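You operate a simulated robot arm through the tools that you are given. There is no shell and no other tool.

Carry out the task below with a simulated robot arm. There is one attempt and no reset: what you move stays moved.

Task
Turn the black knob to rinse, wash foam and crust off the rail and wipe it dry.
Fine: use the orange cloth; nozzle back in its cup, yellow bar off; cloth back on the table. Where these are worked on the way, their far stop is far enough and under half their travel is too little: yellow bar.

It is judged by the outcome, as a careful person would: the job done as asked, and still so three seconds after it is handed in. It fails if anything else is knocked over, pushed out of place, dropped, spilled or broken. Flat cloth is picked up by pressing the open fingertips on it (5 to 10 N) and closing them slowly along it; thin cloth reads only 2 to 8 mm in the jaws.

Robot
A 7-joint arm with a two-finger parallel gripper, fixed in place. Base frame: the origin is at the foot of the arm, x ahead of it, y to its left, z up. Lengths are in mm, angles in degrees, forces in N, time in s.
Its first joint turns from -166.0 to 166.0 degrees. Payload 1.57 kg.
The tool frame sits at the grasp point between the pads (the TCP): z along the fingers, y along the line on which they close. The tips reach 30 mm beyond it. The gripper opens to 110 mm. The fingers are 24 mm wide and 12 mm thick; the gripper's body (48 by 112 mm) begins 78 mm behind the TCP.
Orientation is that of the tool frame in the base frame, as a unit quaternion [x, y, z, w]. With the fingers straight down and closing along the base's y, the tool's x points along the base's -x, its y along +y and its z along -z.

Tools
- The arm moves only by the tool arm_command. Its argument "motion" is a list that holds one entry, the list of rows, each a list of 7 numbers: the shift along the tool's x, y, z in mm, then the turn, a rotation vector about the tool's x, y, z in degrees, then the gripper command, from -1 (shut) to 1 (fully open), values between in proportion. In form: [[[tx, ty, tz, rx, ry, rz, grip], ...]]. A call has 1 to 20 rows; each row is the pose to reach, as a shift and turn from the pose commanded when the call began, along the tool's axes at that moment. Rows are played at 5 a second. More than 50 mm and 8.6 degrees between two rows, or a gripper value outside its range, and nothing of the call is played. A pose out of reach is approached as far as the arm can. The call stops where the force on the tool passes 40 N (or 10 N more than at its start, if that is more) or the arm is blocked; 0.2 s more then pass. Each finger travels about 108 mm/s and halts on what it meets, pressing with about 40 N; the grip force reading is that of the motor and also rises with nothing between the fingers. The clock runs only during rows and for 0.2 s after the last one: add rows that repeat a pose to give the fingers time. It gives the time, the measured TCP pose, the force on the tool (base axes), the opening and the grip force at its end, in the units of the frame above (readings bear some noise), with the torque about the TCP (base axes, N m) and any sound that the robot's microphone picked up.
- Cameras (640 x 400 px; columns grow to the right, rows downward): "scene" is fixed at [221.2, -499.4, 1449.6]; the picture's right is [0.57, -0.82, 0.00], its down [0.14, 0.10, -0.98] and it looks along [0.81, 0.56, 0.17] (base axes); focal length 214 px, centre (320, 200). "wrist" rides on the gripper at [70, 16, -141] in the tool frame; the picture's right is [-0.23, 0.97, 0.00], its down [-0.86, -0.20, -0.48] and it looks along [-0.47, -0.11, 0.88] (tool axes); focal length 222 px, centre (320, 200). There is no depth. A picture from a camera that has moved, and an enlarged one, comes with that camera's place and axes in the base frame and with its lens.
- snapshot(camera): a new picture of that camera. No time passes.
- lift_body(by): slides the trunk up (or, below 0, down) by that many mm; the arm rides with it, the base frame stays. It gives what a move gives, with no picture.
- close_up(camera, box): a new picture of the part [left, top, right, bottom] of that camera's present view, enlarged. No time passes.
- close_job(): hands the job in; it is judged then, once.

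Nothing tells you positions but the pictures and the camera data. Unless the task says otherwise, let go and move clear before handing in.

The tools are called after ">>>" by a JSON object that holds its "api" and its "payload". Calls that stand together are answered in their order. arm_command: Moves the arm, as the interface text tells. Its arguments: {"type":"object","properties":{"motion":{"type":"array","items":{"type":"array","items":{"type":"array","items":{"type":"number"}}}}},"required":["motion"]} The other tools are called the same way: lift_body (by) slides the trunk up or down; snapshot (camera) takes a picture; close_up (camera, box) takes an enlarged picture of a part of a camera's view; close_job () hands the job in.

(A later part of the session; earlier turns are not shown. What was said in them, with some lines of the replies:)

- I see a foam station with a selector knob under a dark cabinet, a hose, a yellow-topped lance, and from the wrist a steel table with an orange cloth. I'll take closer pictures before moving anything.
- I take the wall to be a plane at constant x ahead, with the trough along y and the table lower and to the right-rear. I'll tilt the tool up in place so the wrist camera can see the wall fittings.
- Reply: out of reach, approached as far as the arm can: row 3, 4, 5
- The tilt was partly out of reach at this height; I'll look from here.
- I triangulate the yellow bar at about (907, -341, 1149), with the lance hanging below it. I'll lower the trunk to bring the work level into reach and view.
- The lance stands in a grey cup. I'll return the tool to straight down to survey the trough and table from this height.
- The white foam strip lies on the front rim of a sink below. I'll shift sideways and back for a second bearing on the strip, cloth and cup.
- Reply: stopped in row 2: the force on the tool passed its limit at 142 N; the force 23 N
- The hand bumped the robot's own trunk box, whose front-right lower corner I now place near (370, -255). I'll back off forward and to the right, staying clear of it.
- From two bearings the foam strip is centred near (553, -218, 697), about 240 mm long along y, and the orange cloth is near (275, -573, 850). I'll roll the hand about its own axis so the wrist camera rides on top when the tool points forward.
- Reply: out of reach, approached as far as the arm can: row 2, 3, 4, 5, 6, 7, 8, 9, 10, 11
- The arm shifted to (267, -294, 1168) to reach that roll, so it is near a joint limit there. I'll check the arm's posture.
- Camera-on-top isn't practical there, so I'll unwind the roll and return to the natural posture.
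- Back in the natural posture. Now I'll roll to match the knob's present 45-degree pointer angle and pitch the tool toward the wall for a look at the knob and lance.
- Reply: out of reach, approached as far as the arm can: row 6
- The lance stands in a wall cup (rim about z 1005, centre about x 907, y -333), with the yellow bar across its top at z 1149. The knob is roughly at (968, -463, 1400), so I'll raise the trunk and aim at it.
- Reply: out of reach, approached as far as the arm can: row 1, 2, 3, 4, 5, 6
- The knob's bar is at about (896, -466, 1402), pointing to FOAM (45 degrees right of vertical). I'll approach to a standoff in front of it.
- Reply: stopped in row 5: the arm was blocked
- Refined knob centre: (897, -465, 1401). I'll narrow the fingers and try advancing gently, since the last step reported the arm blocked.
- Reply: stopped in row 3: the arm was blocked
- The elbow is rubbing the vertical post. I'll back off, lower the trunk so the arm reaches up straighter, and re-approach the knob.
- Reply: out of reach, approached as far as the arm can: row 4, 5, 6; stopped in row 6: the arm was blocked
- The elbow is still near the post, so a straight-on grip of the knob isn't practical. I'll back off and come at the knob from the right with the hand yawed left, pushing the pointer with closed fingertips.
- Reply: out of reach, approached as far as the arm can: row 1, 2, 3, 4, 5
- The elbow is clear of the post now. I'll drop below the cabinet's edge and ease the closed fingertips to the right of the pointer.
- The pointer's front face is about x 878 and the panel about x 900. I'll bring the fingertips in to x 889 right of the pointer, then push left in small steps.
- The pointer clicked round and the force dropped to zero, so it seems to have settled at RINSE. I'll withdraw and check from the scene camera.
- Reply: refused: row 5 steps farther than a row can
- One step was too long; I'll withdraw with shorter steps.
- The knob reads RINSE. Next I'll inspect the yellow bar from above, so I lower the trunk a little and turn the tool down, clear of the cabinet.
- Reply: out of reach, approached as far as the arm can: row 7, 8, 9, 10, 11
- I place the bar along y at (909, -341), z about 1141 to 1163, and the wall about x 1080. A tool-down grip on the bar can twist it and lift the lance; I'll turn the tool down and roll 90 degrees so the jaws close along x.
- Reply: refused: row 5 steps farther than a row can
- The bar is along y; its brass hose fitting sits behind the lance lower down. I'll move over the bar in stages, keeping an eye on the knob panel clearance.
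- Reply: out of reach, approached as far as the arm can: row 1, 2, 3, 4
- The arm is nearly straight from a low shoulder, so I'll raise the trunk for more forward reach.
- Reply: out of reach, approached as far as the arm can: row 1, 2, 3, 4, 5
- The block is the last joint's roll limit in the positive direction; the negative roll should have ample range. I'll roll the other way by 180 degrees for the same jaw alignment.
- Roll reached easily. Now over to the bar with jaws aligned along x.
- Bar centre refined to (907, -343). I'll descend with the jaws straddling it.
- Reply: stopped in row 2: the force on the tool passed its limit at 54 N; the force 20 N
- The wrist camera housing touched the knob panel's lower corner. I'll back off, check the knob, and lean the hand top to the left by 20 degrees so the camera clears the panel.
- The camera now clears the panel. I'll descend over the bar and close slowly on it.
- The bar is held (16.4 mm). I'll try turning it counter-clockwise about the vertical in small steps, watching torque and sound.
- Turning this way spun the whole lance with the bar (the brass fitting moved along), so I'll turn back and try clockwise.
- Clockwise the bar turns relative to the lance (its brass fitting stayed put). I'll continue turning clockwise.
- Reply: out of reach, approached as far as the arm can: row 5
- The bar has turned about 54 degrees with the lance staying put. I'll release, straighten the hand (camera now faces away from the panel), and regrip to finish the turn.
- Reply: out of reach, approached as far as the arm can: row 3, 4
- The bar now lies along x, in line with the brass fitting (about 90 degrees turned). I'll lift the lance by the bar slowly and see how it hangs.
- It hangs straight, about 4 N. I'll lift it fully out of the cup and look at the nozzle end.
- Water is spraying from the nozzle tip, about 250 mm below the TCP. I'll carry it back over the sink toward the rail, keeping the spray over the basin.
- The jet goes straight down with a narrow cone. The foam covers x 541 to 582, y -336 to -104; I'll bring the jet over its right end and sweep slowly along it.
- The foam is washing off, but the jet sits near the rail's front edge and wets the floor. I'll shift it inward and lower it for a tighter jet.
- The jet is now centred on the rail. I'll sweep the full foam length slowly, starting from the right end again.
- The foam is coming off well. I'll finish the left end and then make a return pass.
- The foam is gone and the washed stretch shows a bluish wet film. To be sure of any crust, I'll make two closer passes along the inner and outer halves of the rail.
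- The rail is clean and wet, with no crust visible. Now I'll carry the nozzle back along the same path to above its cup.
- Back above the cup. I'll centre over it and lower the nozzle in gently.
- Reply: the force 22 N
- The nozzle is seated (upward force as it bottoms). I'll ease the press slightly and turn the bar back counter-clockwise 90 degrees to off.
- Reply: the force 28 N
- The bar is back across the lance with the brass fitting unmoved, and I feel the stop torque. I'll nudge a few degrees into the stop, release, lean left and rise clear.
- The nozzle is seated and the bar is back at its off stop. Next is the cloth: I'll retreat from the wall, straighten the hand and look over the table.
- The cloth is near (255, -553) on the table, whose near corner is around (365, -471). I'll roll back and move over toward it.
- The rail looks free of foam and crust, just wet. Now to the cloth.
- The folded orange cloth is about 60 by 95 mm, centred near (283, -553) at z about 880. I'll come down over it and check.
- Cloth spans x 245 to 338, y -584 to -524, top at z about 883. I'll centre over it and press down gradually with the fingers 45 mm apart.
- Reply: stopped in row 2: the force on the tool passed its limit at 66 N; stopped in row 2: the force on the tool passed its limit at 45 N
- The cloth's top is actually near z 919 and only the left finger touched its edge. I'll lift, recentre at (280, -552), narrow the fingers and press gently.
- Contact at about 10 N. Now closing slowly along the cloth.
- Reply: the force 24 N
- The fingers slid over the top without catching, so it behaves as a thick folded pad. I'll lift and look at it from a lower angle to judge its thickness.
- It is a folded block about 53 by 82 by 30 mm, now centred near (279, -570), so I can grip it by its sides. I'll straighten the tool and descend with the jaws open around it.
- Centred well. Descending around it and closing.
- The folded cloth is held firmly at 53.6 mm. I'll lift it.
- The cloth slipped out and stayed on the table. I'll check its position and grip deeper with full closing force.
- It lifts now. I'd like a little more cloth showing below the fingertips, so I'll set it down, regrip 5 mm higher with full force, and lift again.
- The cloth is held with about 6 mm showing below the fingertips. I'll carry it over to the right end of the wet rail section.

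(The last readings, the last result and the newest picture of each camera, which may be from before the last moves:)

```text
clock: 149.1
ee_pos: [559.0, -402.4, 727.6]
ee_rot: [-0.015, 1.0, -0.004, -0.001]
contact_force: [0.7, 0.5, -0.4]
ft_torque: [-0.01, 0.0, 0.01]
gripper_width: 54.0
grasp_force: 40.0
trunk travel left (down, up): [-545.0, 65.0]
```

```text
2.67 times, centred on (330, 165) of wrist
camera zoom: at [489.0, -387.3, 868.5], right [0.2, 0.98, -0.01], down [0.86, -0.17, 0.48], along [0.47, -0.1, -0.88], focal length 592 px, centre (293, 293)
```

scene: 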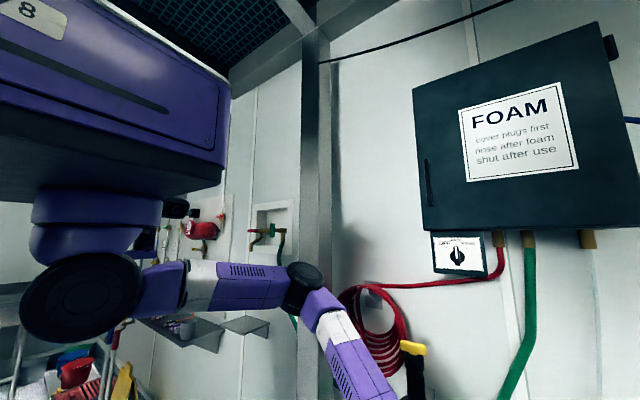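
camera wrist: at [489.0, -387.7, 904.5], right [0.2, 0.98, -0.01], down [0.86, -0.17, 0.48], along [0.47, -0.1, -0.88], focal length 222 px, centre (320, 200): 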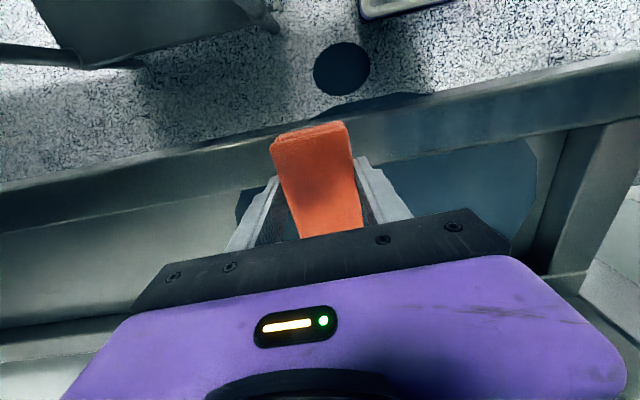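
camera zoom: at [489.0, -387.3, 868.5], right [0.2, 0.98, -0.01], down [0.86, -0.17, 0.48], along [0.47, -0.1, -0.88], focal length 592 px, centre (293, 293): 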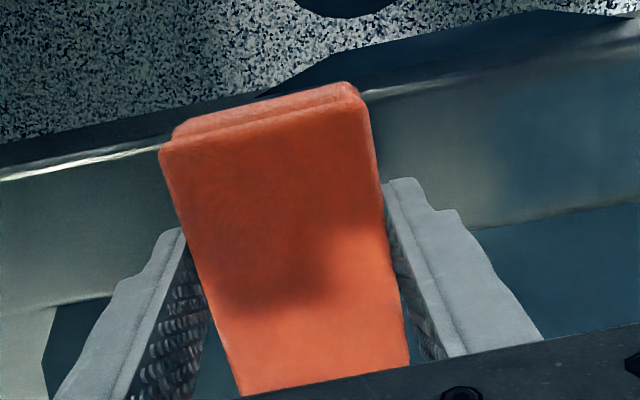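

>>> {"api": "arm_command", "payload": {"motion": [[[0, 0, 3, 0, 0, 0, -1], [0, 0, 6, 0, 0, 0, -1]]]}}

>>> {"api": "arm_command", "payload": {"motion": [[[0, 0, 3, 0, 0, 0, -1], [0, 0, 6, 0, 0, 0, -1]]]}}

>>> {"api": "arm_command", "payload": {"motion": [[[0, 0, 3, 0, 0, 0, -1], [0, 0, 6, 0, 0, 0, -1]]]}}

```text
clock: 149.7
ee_pos: [561.0, -403.0, 721.9]
ee_rot: [-0.015, 1.0, -0.004, -0.001]
contact_force: [0.0, 0.4, -0.6]
ft_torque: [-0.03, -0.02, -0.01]
gripper_width: 54.0
grasp_force: 40.5
trunk travel left (down, up): [-545.0, 65.0]
```

```text
clock: 150.3
ee_pos: [558.9, -403.1, 715.0]
ee_rot: [-0.015, 1.0, -0.004, -0.002]
contact_force: [-0.7, 0.5, 0.7]
ft_torque: [0.04, -0.02, 0.0]
gripper_width: 53.7
grasp_force: 39.9
trunk travel left (down, up): [-545.0, 65.0]
```

```text
clock: 150.9
ee_pos: [559.9, -402.6, 708.9]
ee_rot: [-0.014, 1.0, -0.004, -0.002]
contact_force: [0.0, -0.5, -0.5]
ft_torque: [-0.01, 0.01, -0.02]
gripper_width: 53.8
grasp_force: 40.7
trunk travel left (down, up): [-545.0, 65.0]
```

>>> {"api": "arm_command", "payload": {"motion": [[[0, 0, 3, 0, 0, 0, -1], [0, 0, 6, 0, 0, 0, -1], [0, 0, 9, 0, 0, 0, -1]]]}}

>>> {"api": "close_up", "payload": {"camera": "wrist", "box": [180, 60, 480, 240]}}

```text
clock: 151.6
ee_pos: [559.7, -403.3, 705.5]
ee_rot: [-0.016, 1.0, -0.002, -0.001]
contact_force: [-3.6, 9.0, 25.9]
ft_torque: [0.62, 0.11, -0.03]
gripper_width: 53.7
grasp_force: 40.3
trunk travel left (down, up): [-545.0, 65.0]
stopped in row 3: the force on the tool passed its limit at 47 N (the readings are from after the stop); the commanded pose is now the measured one
```

```text
2.13 times, centred on (330, 150) of wrist
camera zoom: at [489.3, -388.4, 846.5], right [0.2, 0.98, -0.01], down [0.86, -0.17, 0.48], along [0.47, -0.1, -0.88], focal length 474 px, centre (299, 307)
```

zoom: 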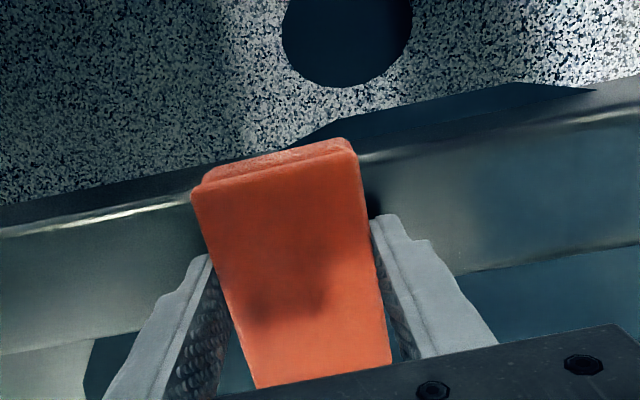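

Contact with the rail at TCP z about 705. I'll ease the pressure and begin wiping toward the left in short strokes.

>>> {"api": "arm_command", "payload": {"motion": [[[0, 0, -1, 0, 0, 0, -1], [0, 0, -1, 0, 0, 0, -1]]]}}

>>> {"api": "arm_command", "payload": {"motion": [[[0, 10, 0, 0, 0, 0, -1], [0, 20, 0, 0, 0, 0, -1], [0, 30, 0, 0, 0, 0, -1], [0, 40, 0, 0, 0, 0, -1]]]}}

>>> {"api": "close_up", "payload": {"camera": "wrist", "box": [180, 60, 480, 240]}}

```text
clock: 152.2
ee_pos: [559.0, -403.6, 706.7]
ee_rot: [-0.016, 1.0, -0.003, -0.002]
contact_force: [-3.0, 6.4, 25.1]
ft_torque: [0.6, 0.12, 0.05]
gripper_width: 53.5
grasp_force: 40.5
trunk travel left (down, up): [-545.0, 65.0]
```

```text
clock: 153.2
ee_pos: [557.5, -364.4, 705.2]
ee_rot: [-0.014, 1.0, -0.005, -0.002]
contact_force: [-0.9, -9.6, 20.0]
ft_torque: [-0.03, -0.01, -0.03]
gripper_width: 54.0
grasp_force: 39.8
trunk travel left (down, up): [-545.0, 65.0]
```

```text
2.13 times, centred on (330, 150) of wrist
camera zoom: at [488.4, -349.2, 846.3], right [0.2, 0.98, -0.01], down [0.86, -0.17, 0.48], along [0.47, -0.1, -0.88], focal length 474 px, centre (299, 307)
```

zoom: 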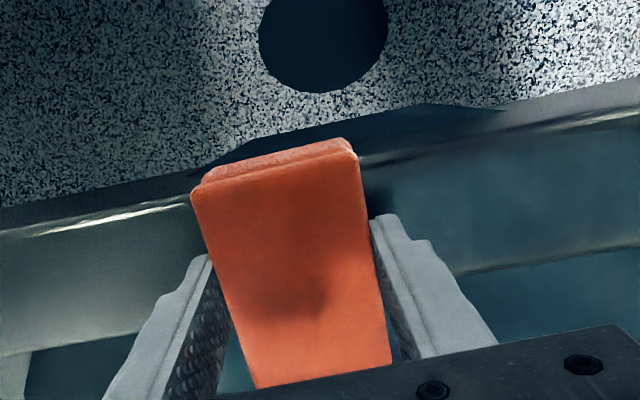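

The cloth is in contact and sliding. I'll continue the wipe along the rail.

>>> {"api": "arm_command", "payload": {"motion": [[[-0.3, 10, -0.3, 0, 0, 0, -1], [-0.6, 20, -0.5, 0, 0, 0, -1], [-0.9, 30, -0.5, 0, 0, 0, -1], [-1.2, 40, -0.5, 0, 0, 0, -1], [-1.5, 50, -0.5, 0, 0, 0, -1], [-1.8, 60, -0.5, 0, 0, 0, -1], [-2.1, 70, -0.5, 0, 0, 0, -1], [-2.4, 80, -0.5, 0, 0, 0, -1], [-2.7, 90, -0.5, 0, 0, 0, -1], [-3, 100, -0.5, 0, 0, 0, -1]]]}}

>>> {"api": "close_up", "payload": {"camera": "wrist", "box": [180, 60, 480, 240]}}

```text
clock: 155.4
ee_pos: [557.8, -265.0, 707.0]
ee_rot: [-0.016, 1.0, -0.005, -0.002]
contact_force: [0.0, -11.6, 25.7]
ft_torque: [0.06, 0.01, -0.03]
gripper_width: 53.9
grasp_force: 40.2
trunk travel left (down, up): [-545.0, 65.0]
```

```text
2.13 times, centred on (330, 150) of wrist
camera zoom: at [488.1, -249.8, 846.1], right [0.2, 0.98, -0.01], down [0.86, -0.17, 0.48], along [0.47, -0.1, -0.88], focal length 474 px, centre (299, 307)
```

zoom: 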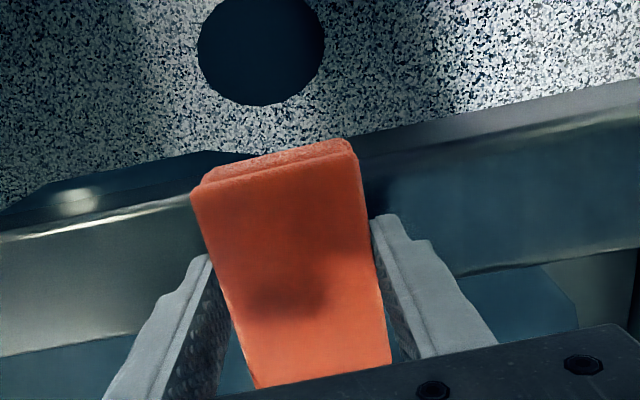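

It leaves a dry surface behind it. Continuing.

>>> {"api": "arm_command", "payload": {"motion": [[[-0.3, 10, -0.3, 0, 0, 0, -1], [-0.6, 20, -0.5, 0, 0, 0, -1], [-0.9, 30, -0.5, 0, 0, 0, -1], [-1.2, 40, -0.5, 0, 0, 0, -1], [-1.5, 50, -0.5, 0, 0, 0, -1], [-1.8, 60, -0.5, 0, 0, 0, -1], [-2.1, 70, -0.5, 0, 0, 0, -1], [-2.4, 80, -0.5, 0, 0, 0, -1], [-2.7, 90, -0.5, 0, 0, 0, -1], [-3, 100, -0.5, 0, 0, 0, -1]]]}}

>>> {"api": "arm_command", "payload": {"motion": [[[-0.3, 10, -0.3, 0, 0, 0, -1], [-0.6, 20, -0.5, 0, 0, 0, -1], [-0.9, 30, -0.5, 0, 0, 0, -1], [-1.2, 40, -0.5, 0, 0, 0, -1], [-1.5, 50, -0.5, 0, 0, 0, -1], [-1.8, 60, -0.5, 0, 0, 0, -1], [-2.1, 70, -0.5, 0, 0, 0, -1], [-2.4, 78, -0.5, 0, 0, 0, -1]]]}}

>>> {"api": "snapshot", "payload": {"camera": "wrist"}}

>>> {"api": "close_up", "payload": {"camera": "wrist", "box": [180, 60, 480, 240]}}

```text
clock: 157.6
ee_pos: [556.4, -163.3, 705.4]
ee_rot: [-0.016, 1.0, -0.004, -0.002]
contact_force: [-0.1, -10.8, 23.7]
ft_torque: [-0.16, 0.01, 0.09]
gripper_width: 54.1
grasp_force: 39.6
trunk travel left (down, up): [-545.0, 65.0]
```

```text
clock: 159.4
ee_pos: [559.1, -86.5, 704.9]
ee_rot: [-0.016, 1.0, -0.003, -0.003]
contact_force: [-1.5, -11.4, 28.6]
ft_torque: [-0.05, 0.02, -0.01]
gripper_width: 54.0
grasp_force: 39.6
trunk travel left (down, up): [-545.0, 65.0]
```

```text
taken
camera wrist: at [487.7, -71.0, 845.7], right [0.2, 0.98, -0.01], down [0.86, -0.17, 0.48], along [0.47, -0.1, -0.88], focal length 222 px, centre (320, 200)
```

wrist: 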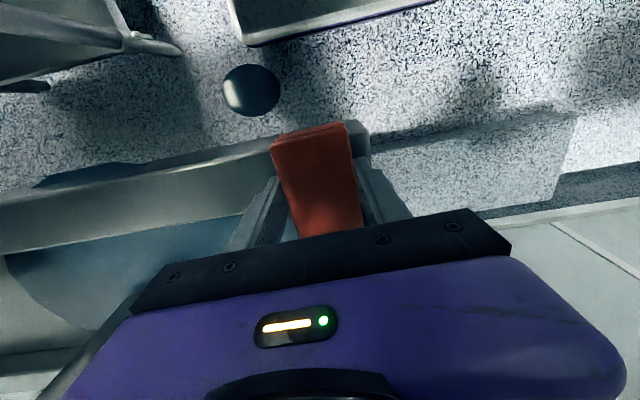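

```text
2.13 times, centred on (330, 150) of wrist
camera zoom: at [487.7, -71.0, 845.7], right [0.2, 0.98, -0.01], down [0.86, -0.17, 0.48], along [0.47, -0.1, -0.88], focal length 474 px, centre (299, 307)
```

zoom: 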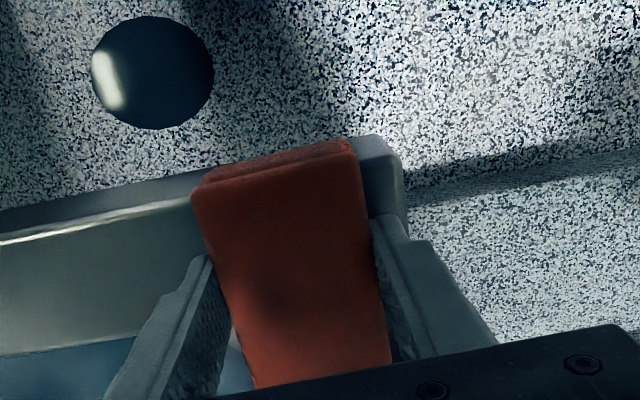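

The rail behind looks dry. I'll make one return pass to be thorough.

>>> {"api": "arm_command", "payload": {"motion": [[[0.3, -12, -0.3, 0, 0, 0, -1], [0.6, -24, -0.4, 0, 0, 0, -1], [1, -36, -0.4, 0, 0, 0, -1], [1.4, -48, -0.4, 0, 0, 0, -1], [1.8, -60, -0.4, 0, 0, 0, -1], [2.1, -72, -0.4, 0, 0, 0, -1], [2.5, -84, -0.4, 0, 0, 0, -1], [2.9, -96, -0.4, 0, 0, 0, -1], [3.2, -108, -0.4, 0, 0, 0, -1], [3.6, -120, -0.4, 0, 0, 0, -1], [4, -132, -0.4, 0, 0, 0, -1], [4.3, -144, -0.4, 0, 0, 0, -1], [4.7, -156, -0.4, 0, 0, 0, -1], [5, -168, -0.4, 0, 0, 0, -1]]]}}

>>> {"api": "arm_command", "payload": {"motion": [[[0.3, -12, -0.3, 0, 0, 0, -1], [0.6, -24, -0.4, 0, 0, 0, -1], [1, -36, -0.4, 0, 0, 0, -1], [1.4, -48, -0.4, 0, 0, 0, -1], [1.8, -60, -0.4, 0, 0, 0, -1], [2.1, -72, -0.4, 0, 0, 0, -1], [2.5, -84, -0.4, 0, 0, 0, -1], [2.9, -96, -0.4, 0, 0, 0, -1], [3.2, -108, -0.4, 0, 0, 0, -1], [3.6, -120, -0.4, 0, 0, 0, -1], [4, -132, -0.4, 0, 0, 0, -1], [4.3, -144, -0.4, 0, 0, 0, -1], [4.7, -156, -0.4, 0, 0, 0, -1]]]}}

>>> {"api": "snapshot", "payload": {"camera": "wrist"}}

```text
clock: 159.8
ee_pos: [558.3, -87.0, 703.8]
ee_rot: [-0.015, 1.0, 0.003, -0.002]
contact_force: [-3.4, 5.3, 22.4]
ft_torque: [-0.23, 0.09, -0.08]
gripper_width: 54.0
grasp_force: 40.0
trunk travel left (down, up): [-545.0, 65.0]
stopped in row 1: the force on the tool passed its limit at 45 N (the readings are from after the stop); the commanded pose is now the measured one
```

```text
clock: 162.1
ee_pos: [559.3, -215.6, 703.5]
ee_rot: [-0.015, 1.0, 0.002, -0.002]
contact_force: [-2.3, 5.3, 22.3]
ft_torque: [-0.04, 0.04, -0.05]
gripper_width: 54.0
grasp_force: 39.9
trunk travel left (down, up): [-545.0, 65.0]
stopped in row 11: the force on the tool passed its limit at 41 N (the readings are from after the stop); the commanded pose is now the measured one
```

```text
taken
camera wrist: at [488.1, -202.5, 845.3], right [0.2, 0.98, 0.0], down [0.86, -0.18, 0.47], along [0.47, -0.09, -0.88], focal length 222 px, centre (320, 200)
```

wrist: 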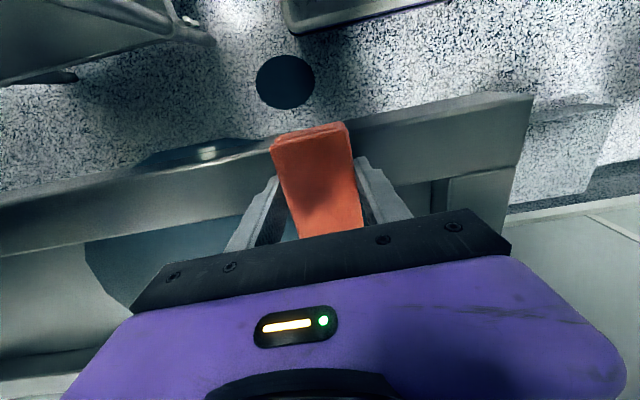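

>>> {"api": "arm_command", "payload": {"motion": [[[0, -2, -1.2, 0, 0, 0, -1], [0.6, -14, -1.2, 0, 0, 0, -1], [1, -26, -1.2, 0, 0, 0, -1], [1.4, -38, -1.2, 0, 0, 0, -1], [1.8, -50, -1.2, 0, 0, 0, -1], [2.1, -62, -1.2, 0, 0, 0, -1], [2.5, -74, -1.2, 0, 0, 0, -1], [2.9, -86, -1.2, 0, 0, 0, -1], [3.2, -98, -1.2, 0, 0, 0, -1], [3.6, -110, -1.2, 0, 0, 0, -1], [4, -122, -1.2, 0, 0, 0, -1], [4.3, -134, -1.2, 0, 0, 0, -1], [4.7, -146, -1.2, 0, 0, 0, -1], [5, -158, -1.2, 0, 0, 0, -1], [5.4, -170, -1.2, 0, 0, 0, -1], [5.7, -182, -1.2, 0, 0, 0, -1]]]}}

>>> {"api": "arm_command", "payload": {"motion": [[[0, 0, -30, 0, 0, 0, -1], [0, 0, -70, 0, 0, 0, -1], [0, 0, -110, 0, 0, 0, -1], [0, 0, -155, 0, 0, 0, -1], [0, 0, -200, 0, 0, 0, -1], [0, 0, -245, 0, 0, 0, -1], [0, 0, -290, 0, 0, 0, -1]]]}}

>>> {"api": "snapshot", "payload": {"camera": "wrist"}}

>>> {"api": "close_up", "payload": {"camera": "wrist", "box": [320, 30, 560, 180]}}

```text
clock: 165.5
ee_pos: [557.5, -398.4, 704.2]
ee_rot: [-0.016, 1.0, 0.003, -0.002]
contact_force: [-0.8, 7.3, 18.8]
ft_torque: [0.02, -0.02, -0.04]
gripper_width: 53.9
grasp_force: 40.3
trunk travel left (down, up): [-545.0, 65.0]
```

```text
clock: 167.1
ee_pos: [558.4, -398.1, 993.2]
ee_rot: [-0.016, 1.0, 0.003, -0.001]
contact_force: [-0.6, -0.8, -0.9]
ft_torque: [0.0, -0.01, 0.02]
gripper_width: 53.8
grasp_force: 39.9
trunk travel left (down, up): [-545.0, 65.0]
```

```text
taken
camera wrist: at [487.9, -385.3, 1134.4], right [0.2, 0.98, 0.01], down [0.86, -0.18, 0.47], along [0.47, -0.09, -0.88], focal length 222 px, centre (320, 200)
```

wrist: 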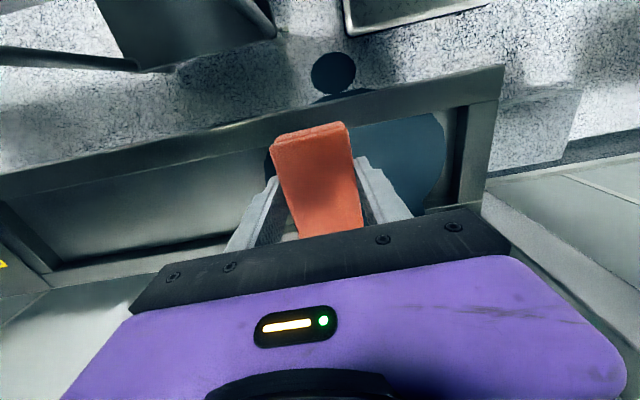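

```text
2.67 times, centred on (440, 105) of wrist
camera zoom: at [487.9, -385.3, 1134.4], right [0.2, 0.98, 0.01], down [0.86, -0.18, 0.47], along [0.47, -0.09, -0.88], focal length 592 px, centre (0, 453)
```

zoom: 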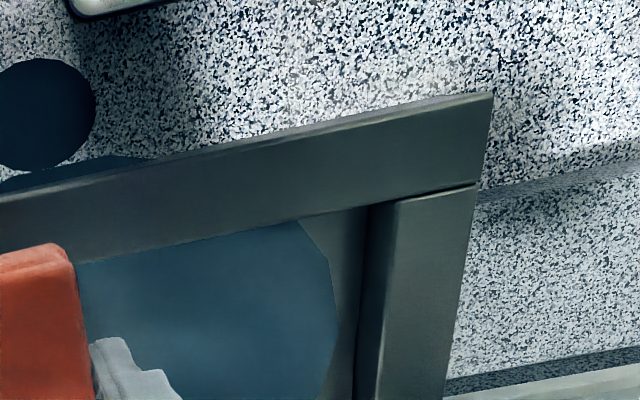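

The rail is clean and dry. Now I'll carry the cloth back to its place on the table.

>>> {"api": "arm_command", "payload": {"motion": [[[30, -18, -10, 0, 0, 0, -1], [65, -36, -15, 0, 0, 0, -1], [100, -54, -15, 0, 0, 0, -1], [135, -72, -15, 0, 0, 0, -1], [170, -90, -10, 0, 0, 0, -1], [205, -108, -5, 0, 0, 0, -1], [240, -126, 0, 0, 0, 0, -1], [265, -140, 10, 0, 0, 0, -1], [279, -149, 20, 0, 0, 0, -1]]]}}

>>> {"api": "snapshot", "payload": {"camera": "wrist"}}

```text
clock: 169.1
ee_pos: [285.6, -556.4, 973.3]
ee_rot: [-0.015, 1.0, 0.004, -0.001]
contact_force: [0.4, 0.4, -0.4]
ft_torque: [-0.04, -0.01, -0.01]
gripper_width: 53.7
grasp_force: 40.2
trunk travel left (down, up): [-545.0, 65.0]
```

```text
taken
camera wrist: at [215.1, -543.4, 1114.5], right [0.2, 0.98, 0.01], down [0.86, -0.18, 0.47], along [0.47, -0.09, -0.88], focal length 222 px, centre (320, 200)
```

wrist: 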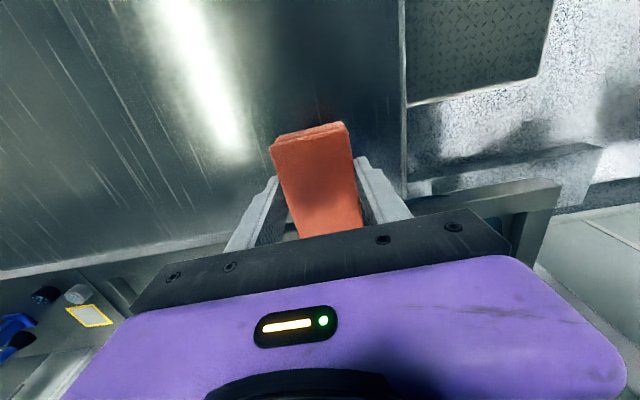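

>>> {"api": "arm_command", "payload": {"motion": [[[6, 0, 15, 0, 0, 0, -1], [6, 0, 30, 0, 0, 0, -1], [6, 0, 42, 0, 0, 0, -1]]]}}

>>> {"api": "arm_command", "payload": {"motion": [[[0, 0, 2, 0, 0, 0, -1], [0, 0, 4, 0, 0, 0, -1]]]}}

```text
clock: 169.9
ee_pos: [279.4, -556.2, 932.7]
ee_rot: [-0.016, 1.0, 0.004, -0.002]
contact_force: [0.0, -0.5, -0.9]
ft_torque: [0.02, -0.01, 0.0]
gripper_width: 53.9
grasp_force: 39.7
trunk travel left (down, up): [-545.0, 65.0]
```

```text
clock: 170.5
ee_pos: [279.3, -557.6, 928.0]
ee_rot: [-0.016, 1.0, 0.003, -0.002]
contact_force: [-0.4, 0.1, -1.7]
ft_torque: [0.02, 0.02, -0.01]
gripper_width: 54.0
grasp_force: 40.0
trunk travel left (down, up): [-545.0, 65.0]
```

>>> {"api": "arm_command", "payload": {"motion": [[[0, 0, 1, 0, 0, 0, -1], [0, 0, 2, 0, 0, 0, -1]]]}}

>>> {"api": "arm_command", "payload": {"motion": [[[0, 0, 1, 0, 0, 0, -1], [0, 0, 2, 0, 0, 0, -1]]]}}

```text
clock: 171.1
ee_pos: [279.4, -556.6, 924.8]
ee_rot: [-0.016, 1.0, 0.002, -0.001]
contact_force: [0.7, -0.1, -0.8]
ft_torque: [-0.01, 0.0, 0.01]
gripper_width: 53.8
grasp_force: 40.0
trunk travel left (down, up): [-545.0, 65.0]
```

```text
clock: 171.7
ee_pos: [280.7, -558.0, 923.2]
ee_rot: [-0.015, 1.0, 0.003, -0.002]
contact_force: [0.3, 0.3, 2.8]
ft_torque: [-0.03, -0.09, 0.05]
gripper_width: 53.9
grasp_force: 40.0
trunk travel left (down, up): [-545.0, 65.0]
```

The cloth touches the table. Releasing and lifting straight up.

>>> {"api": "arm_command", "payload": {"motion": [[[0, 0, 0.4, 0, 0, 0, -0.2], [0, 0, 0.4, 0, 0, 0, 0.2], [0, 0, 0.4, 0, 0, 0, 0.5], [0, 0, 0.4, 0, 0, 0, 0.5], [0, 0, -20, 0, 0, 0, 0.5], [0, 0, -60, 0, 0, 0, 0.5], [0, 0, -100, 0, 0, 0, 0.5], [0, 0, -150, 0, 0, 0, 0.5]]]}}

>>> {"api": "snapshot", "payload": {"camera": "wrist"}}

```text
clock: 173.5
ee_pos: [280.9, -557.0, 1074.3]
ee_rot: [-0.016, 1.0, 0.003, -0.002]
contact_force: [0.1, 0.7, 0.5]
ft_torque: [0.0, 0.06, 0.02]
gripper_width: 82.4
grasp_force: 0.0
trunk travel left (down, up): [-545.0, 65.0]
```

```text
taken
camera wrist: at [208.7, -543.8, 1215.1], right [0.2, 0.98, 0.01], down [0.86, -0.18, 0.47], along [0.47, -0.09, -0.88], focal length 222 px, centre (320, 200)
```

wrist: 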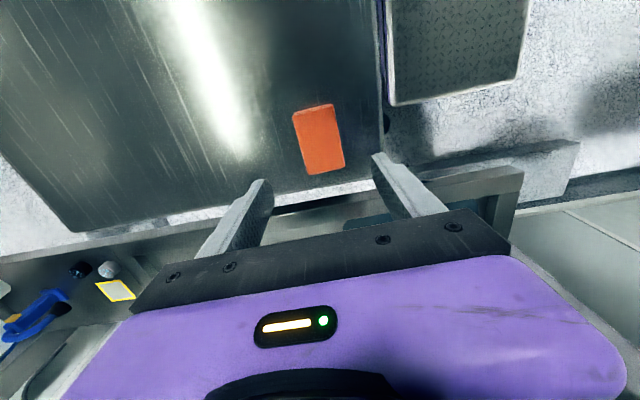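

The cloth is back on the table. I'll do a last inspection of the rail's top and front, the nozzle, and the knob.

>>> {"api": "arm_command", "payload": {"motion": [[[-25, 30, -20, 0, 0, 0, 0.5], [-50, 65, -30, 0, 0, 0, 0.5], [-75, 100, -30, 0, 0, 0, 0.5], [-100, 135, -30, 0, 0, 0, 0.5], [-125, 170, -30, 0, 0, 0, 0.5], [-150, 205, -30, 0, 0, 0, 0.5]]]}}

>>> {"api": "arm_command", "payload": {"motion": [[[0, 0, 0, 0, -8, 0, 0.5], [0, 0, 0, 0, -16, 0, 0.5], [0, 0, 0, 0, -24, 0, 0.5]]]}}

>>> {"api": "snapshot", "payload": {"camera": "wrist"}}

>>> {"api": "snapshot", "payload": {"camera": "scene"}}

```text
clock: 174.9
ee_pos: [423.2, -348.5, 1103.8]
ee_rot: [-0.015, 1.0, 0.003, -0.002]
contact_force: [-0.1, 0.2, -0.7]
ft_torque: [0.03, 0.0, 0.0]
gripper_width: 82.6
grasp_force: 0.1
trunk travel left (down, up): [-545.0, 65.0]
```

```text
clock: 175.7
ee_pos: [423.9, -346.7, 1104.9]
ee_rot: [-0.015, 0.978, 0.006, 0.207]
contact_force: [0.4, 0.8, -0.4]
ft_torque: [-0.03, 0.01, 0.02]
gripper_width: 82.3
grasp_force: 0.0
trunk travel left (down, up): [-545.0, 65.0]
```

```text
taken
camera wrist: at [302.1, -335.7, 1204.9], right [0.18, 0.98, 0.1], down [0.59, -0.18, 0.78], along [0.78, -0.08, -0.61], focal length 222 px, centre (320, 200)
```

wrist: 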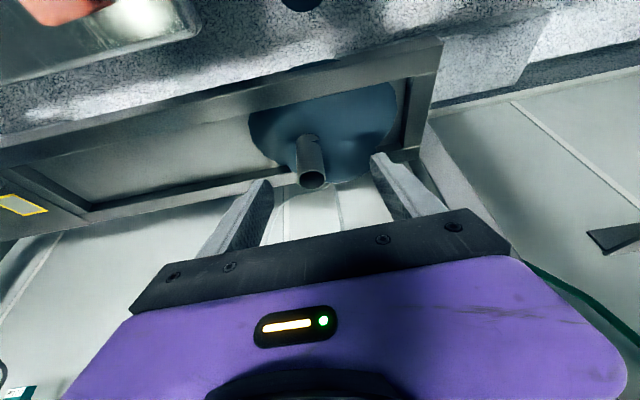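

```text
taken
```

scene: 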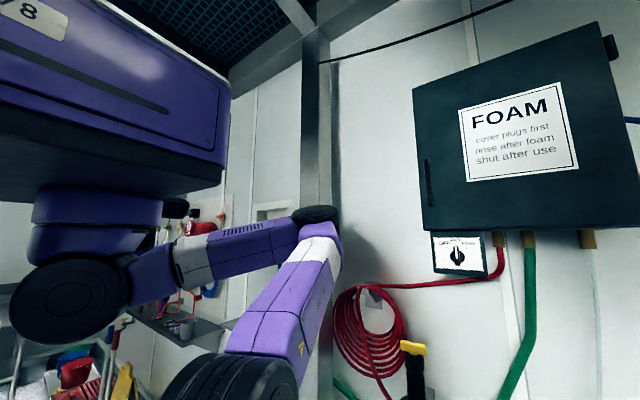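

>>> {"api": "close_up", "payload": {"camera": "wrist", "box": [200, 20, 460, 180]}}

>>> {"api": "close_up", "payload": {"camera": "wrist", "box": [0, 60, 260, 220]}}

>>> {"api": "close_up", "payload": {"camera": "scene", "box": [380, 220, 500, 400]}}

```text
2.46 times, centred on (330, 100) of wrist
camera zoom: at [302.1, -335.7, 1204.9], right [0.18, 0.98, 0.1], down [0.59, -0.18, 0.78], along [0.78, -0.08, -0.61], focal length 547 px, centre (295, 446)
```

zoom: 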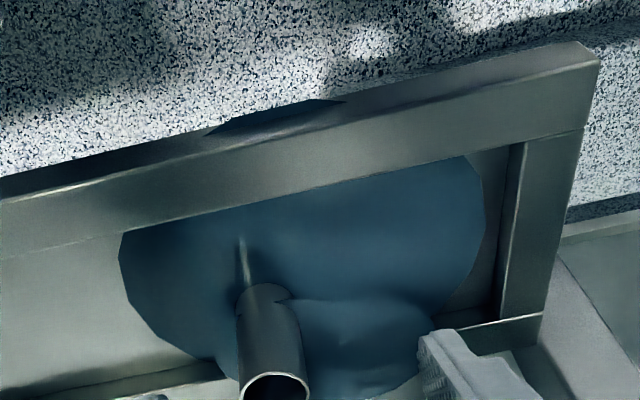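

```text
2.46 times, centred on (130, 140) of wrist
camera zoom: at [302.1, -335.7, 1204.9], right [0.18, 0.98, 0.1], down [0.59, -0.18, 0.78], along [0.78, -0.08, -0.61], focal length 547 px, centre (788, 348)
```

zoom: 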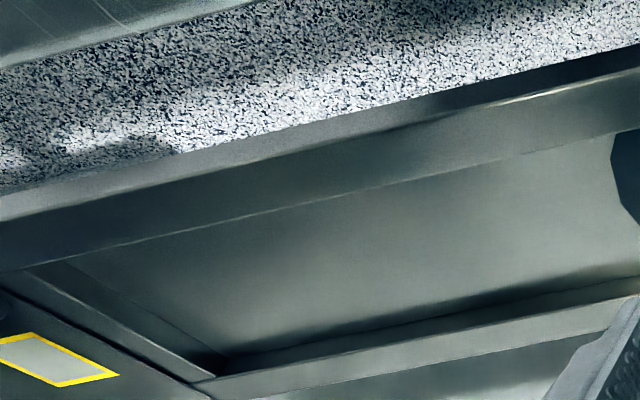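

```text
2.22 times, centred on (440, 310) of scene
camera zoom: at [221.2, -499.4, 1449.6], right [0.57, -0.82, 0.0], down [0.14, 0.1, -0.98], along [0.81, 0.56, 0.17], focal length 477 px, centre (53, -44)
```

zoom: 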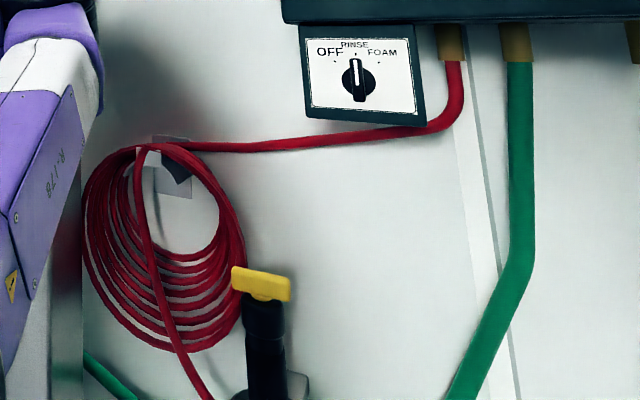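

I notice a dark wet-looking patch along the rail's front side. I'll look closer at it.

>>> {"api": "close_up", "payload": {"camera": "wrist", "box": [260, 30, 380, 105]}}

```text
5.33 times, centred on (320, 68) of wrist
camera zoom: at [302.1, -335.7, 1204.9], right [0.18, 0.98, 0.1], down [0.59, -0.18, 0.78], along [0.78, -0.08, -0.61], focal length 1185 px, centre (320, 907)
```

zoom: 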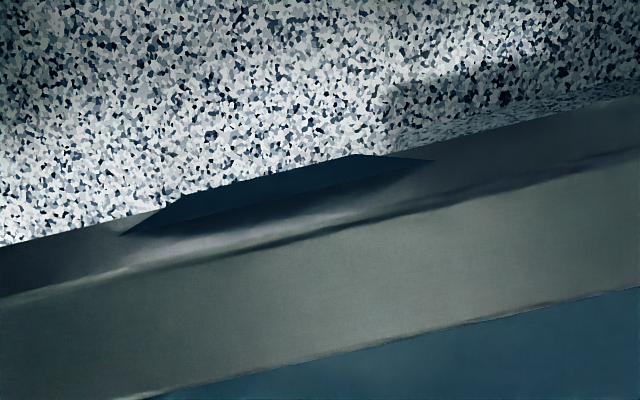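

The rail top is clean and dry along its whole length. The knob reads RINSE, the nozzle sits in its cup with the bar at off, and the orange cloth is back on the table. The remaining dark marks are splashes on the basin, the apron below the rail and the floor. The hand is empty and clear, so I'm handing the job in.

>>> {"api": "close_job", "payload": {}}

```text
The job is handed in.
```

I rinsed the foam off the rail and wiped it dry, then handed the job in. No foam or crust showed on the rail in the last close-ups.

- **Knob:** it reads RINSE and I left it there, as asked.
- **Nozzle and yellow bar:** the nozzle is back in its cup. The bar is back across the lance, turned until I felt the stop. I couldn't see inside the cup to confirm the water had stopped, so "off" rests on the bar's position.
- **Cloth:** the orange cloth is back on the table, within about 15 mm of where it started.

- **Water left behind:** early in the rinse the jet overshot the rail's front edge. It left a wet spot on the floor and a wet patch about 130 mm long on the front face just below the rail. I didn't wipe either one. The basin is wet, and there is some water on the cup rim.
- **Contacts:** the wrist camera bumped the knob panel once, and the knob stayed at RINSE. The hand also knocked the robot's own trunk once early on. On the first reach for the knob the arm was blocked, possibly by the post. I saw nothing moved or damaged.
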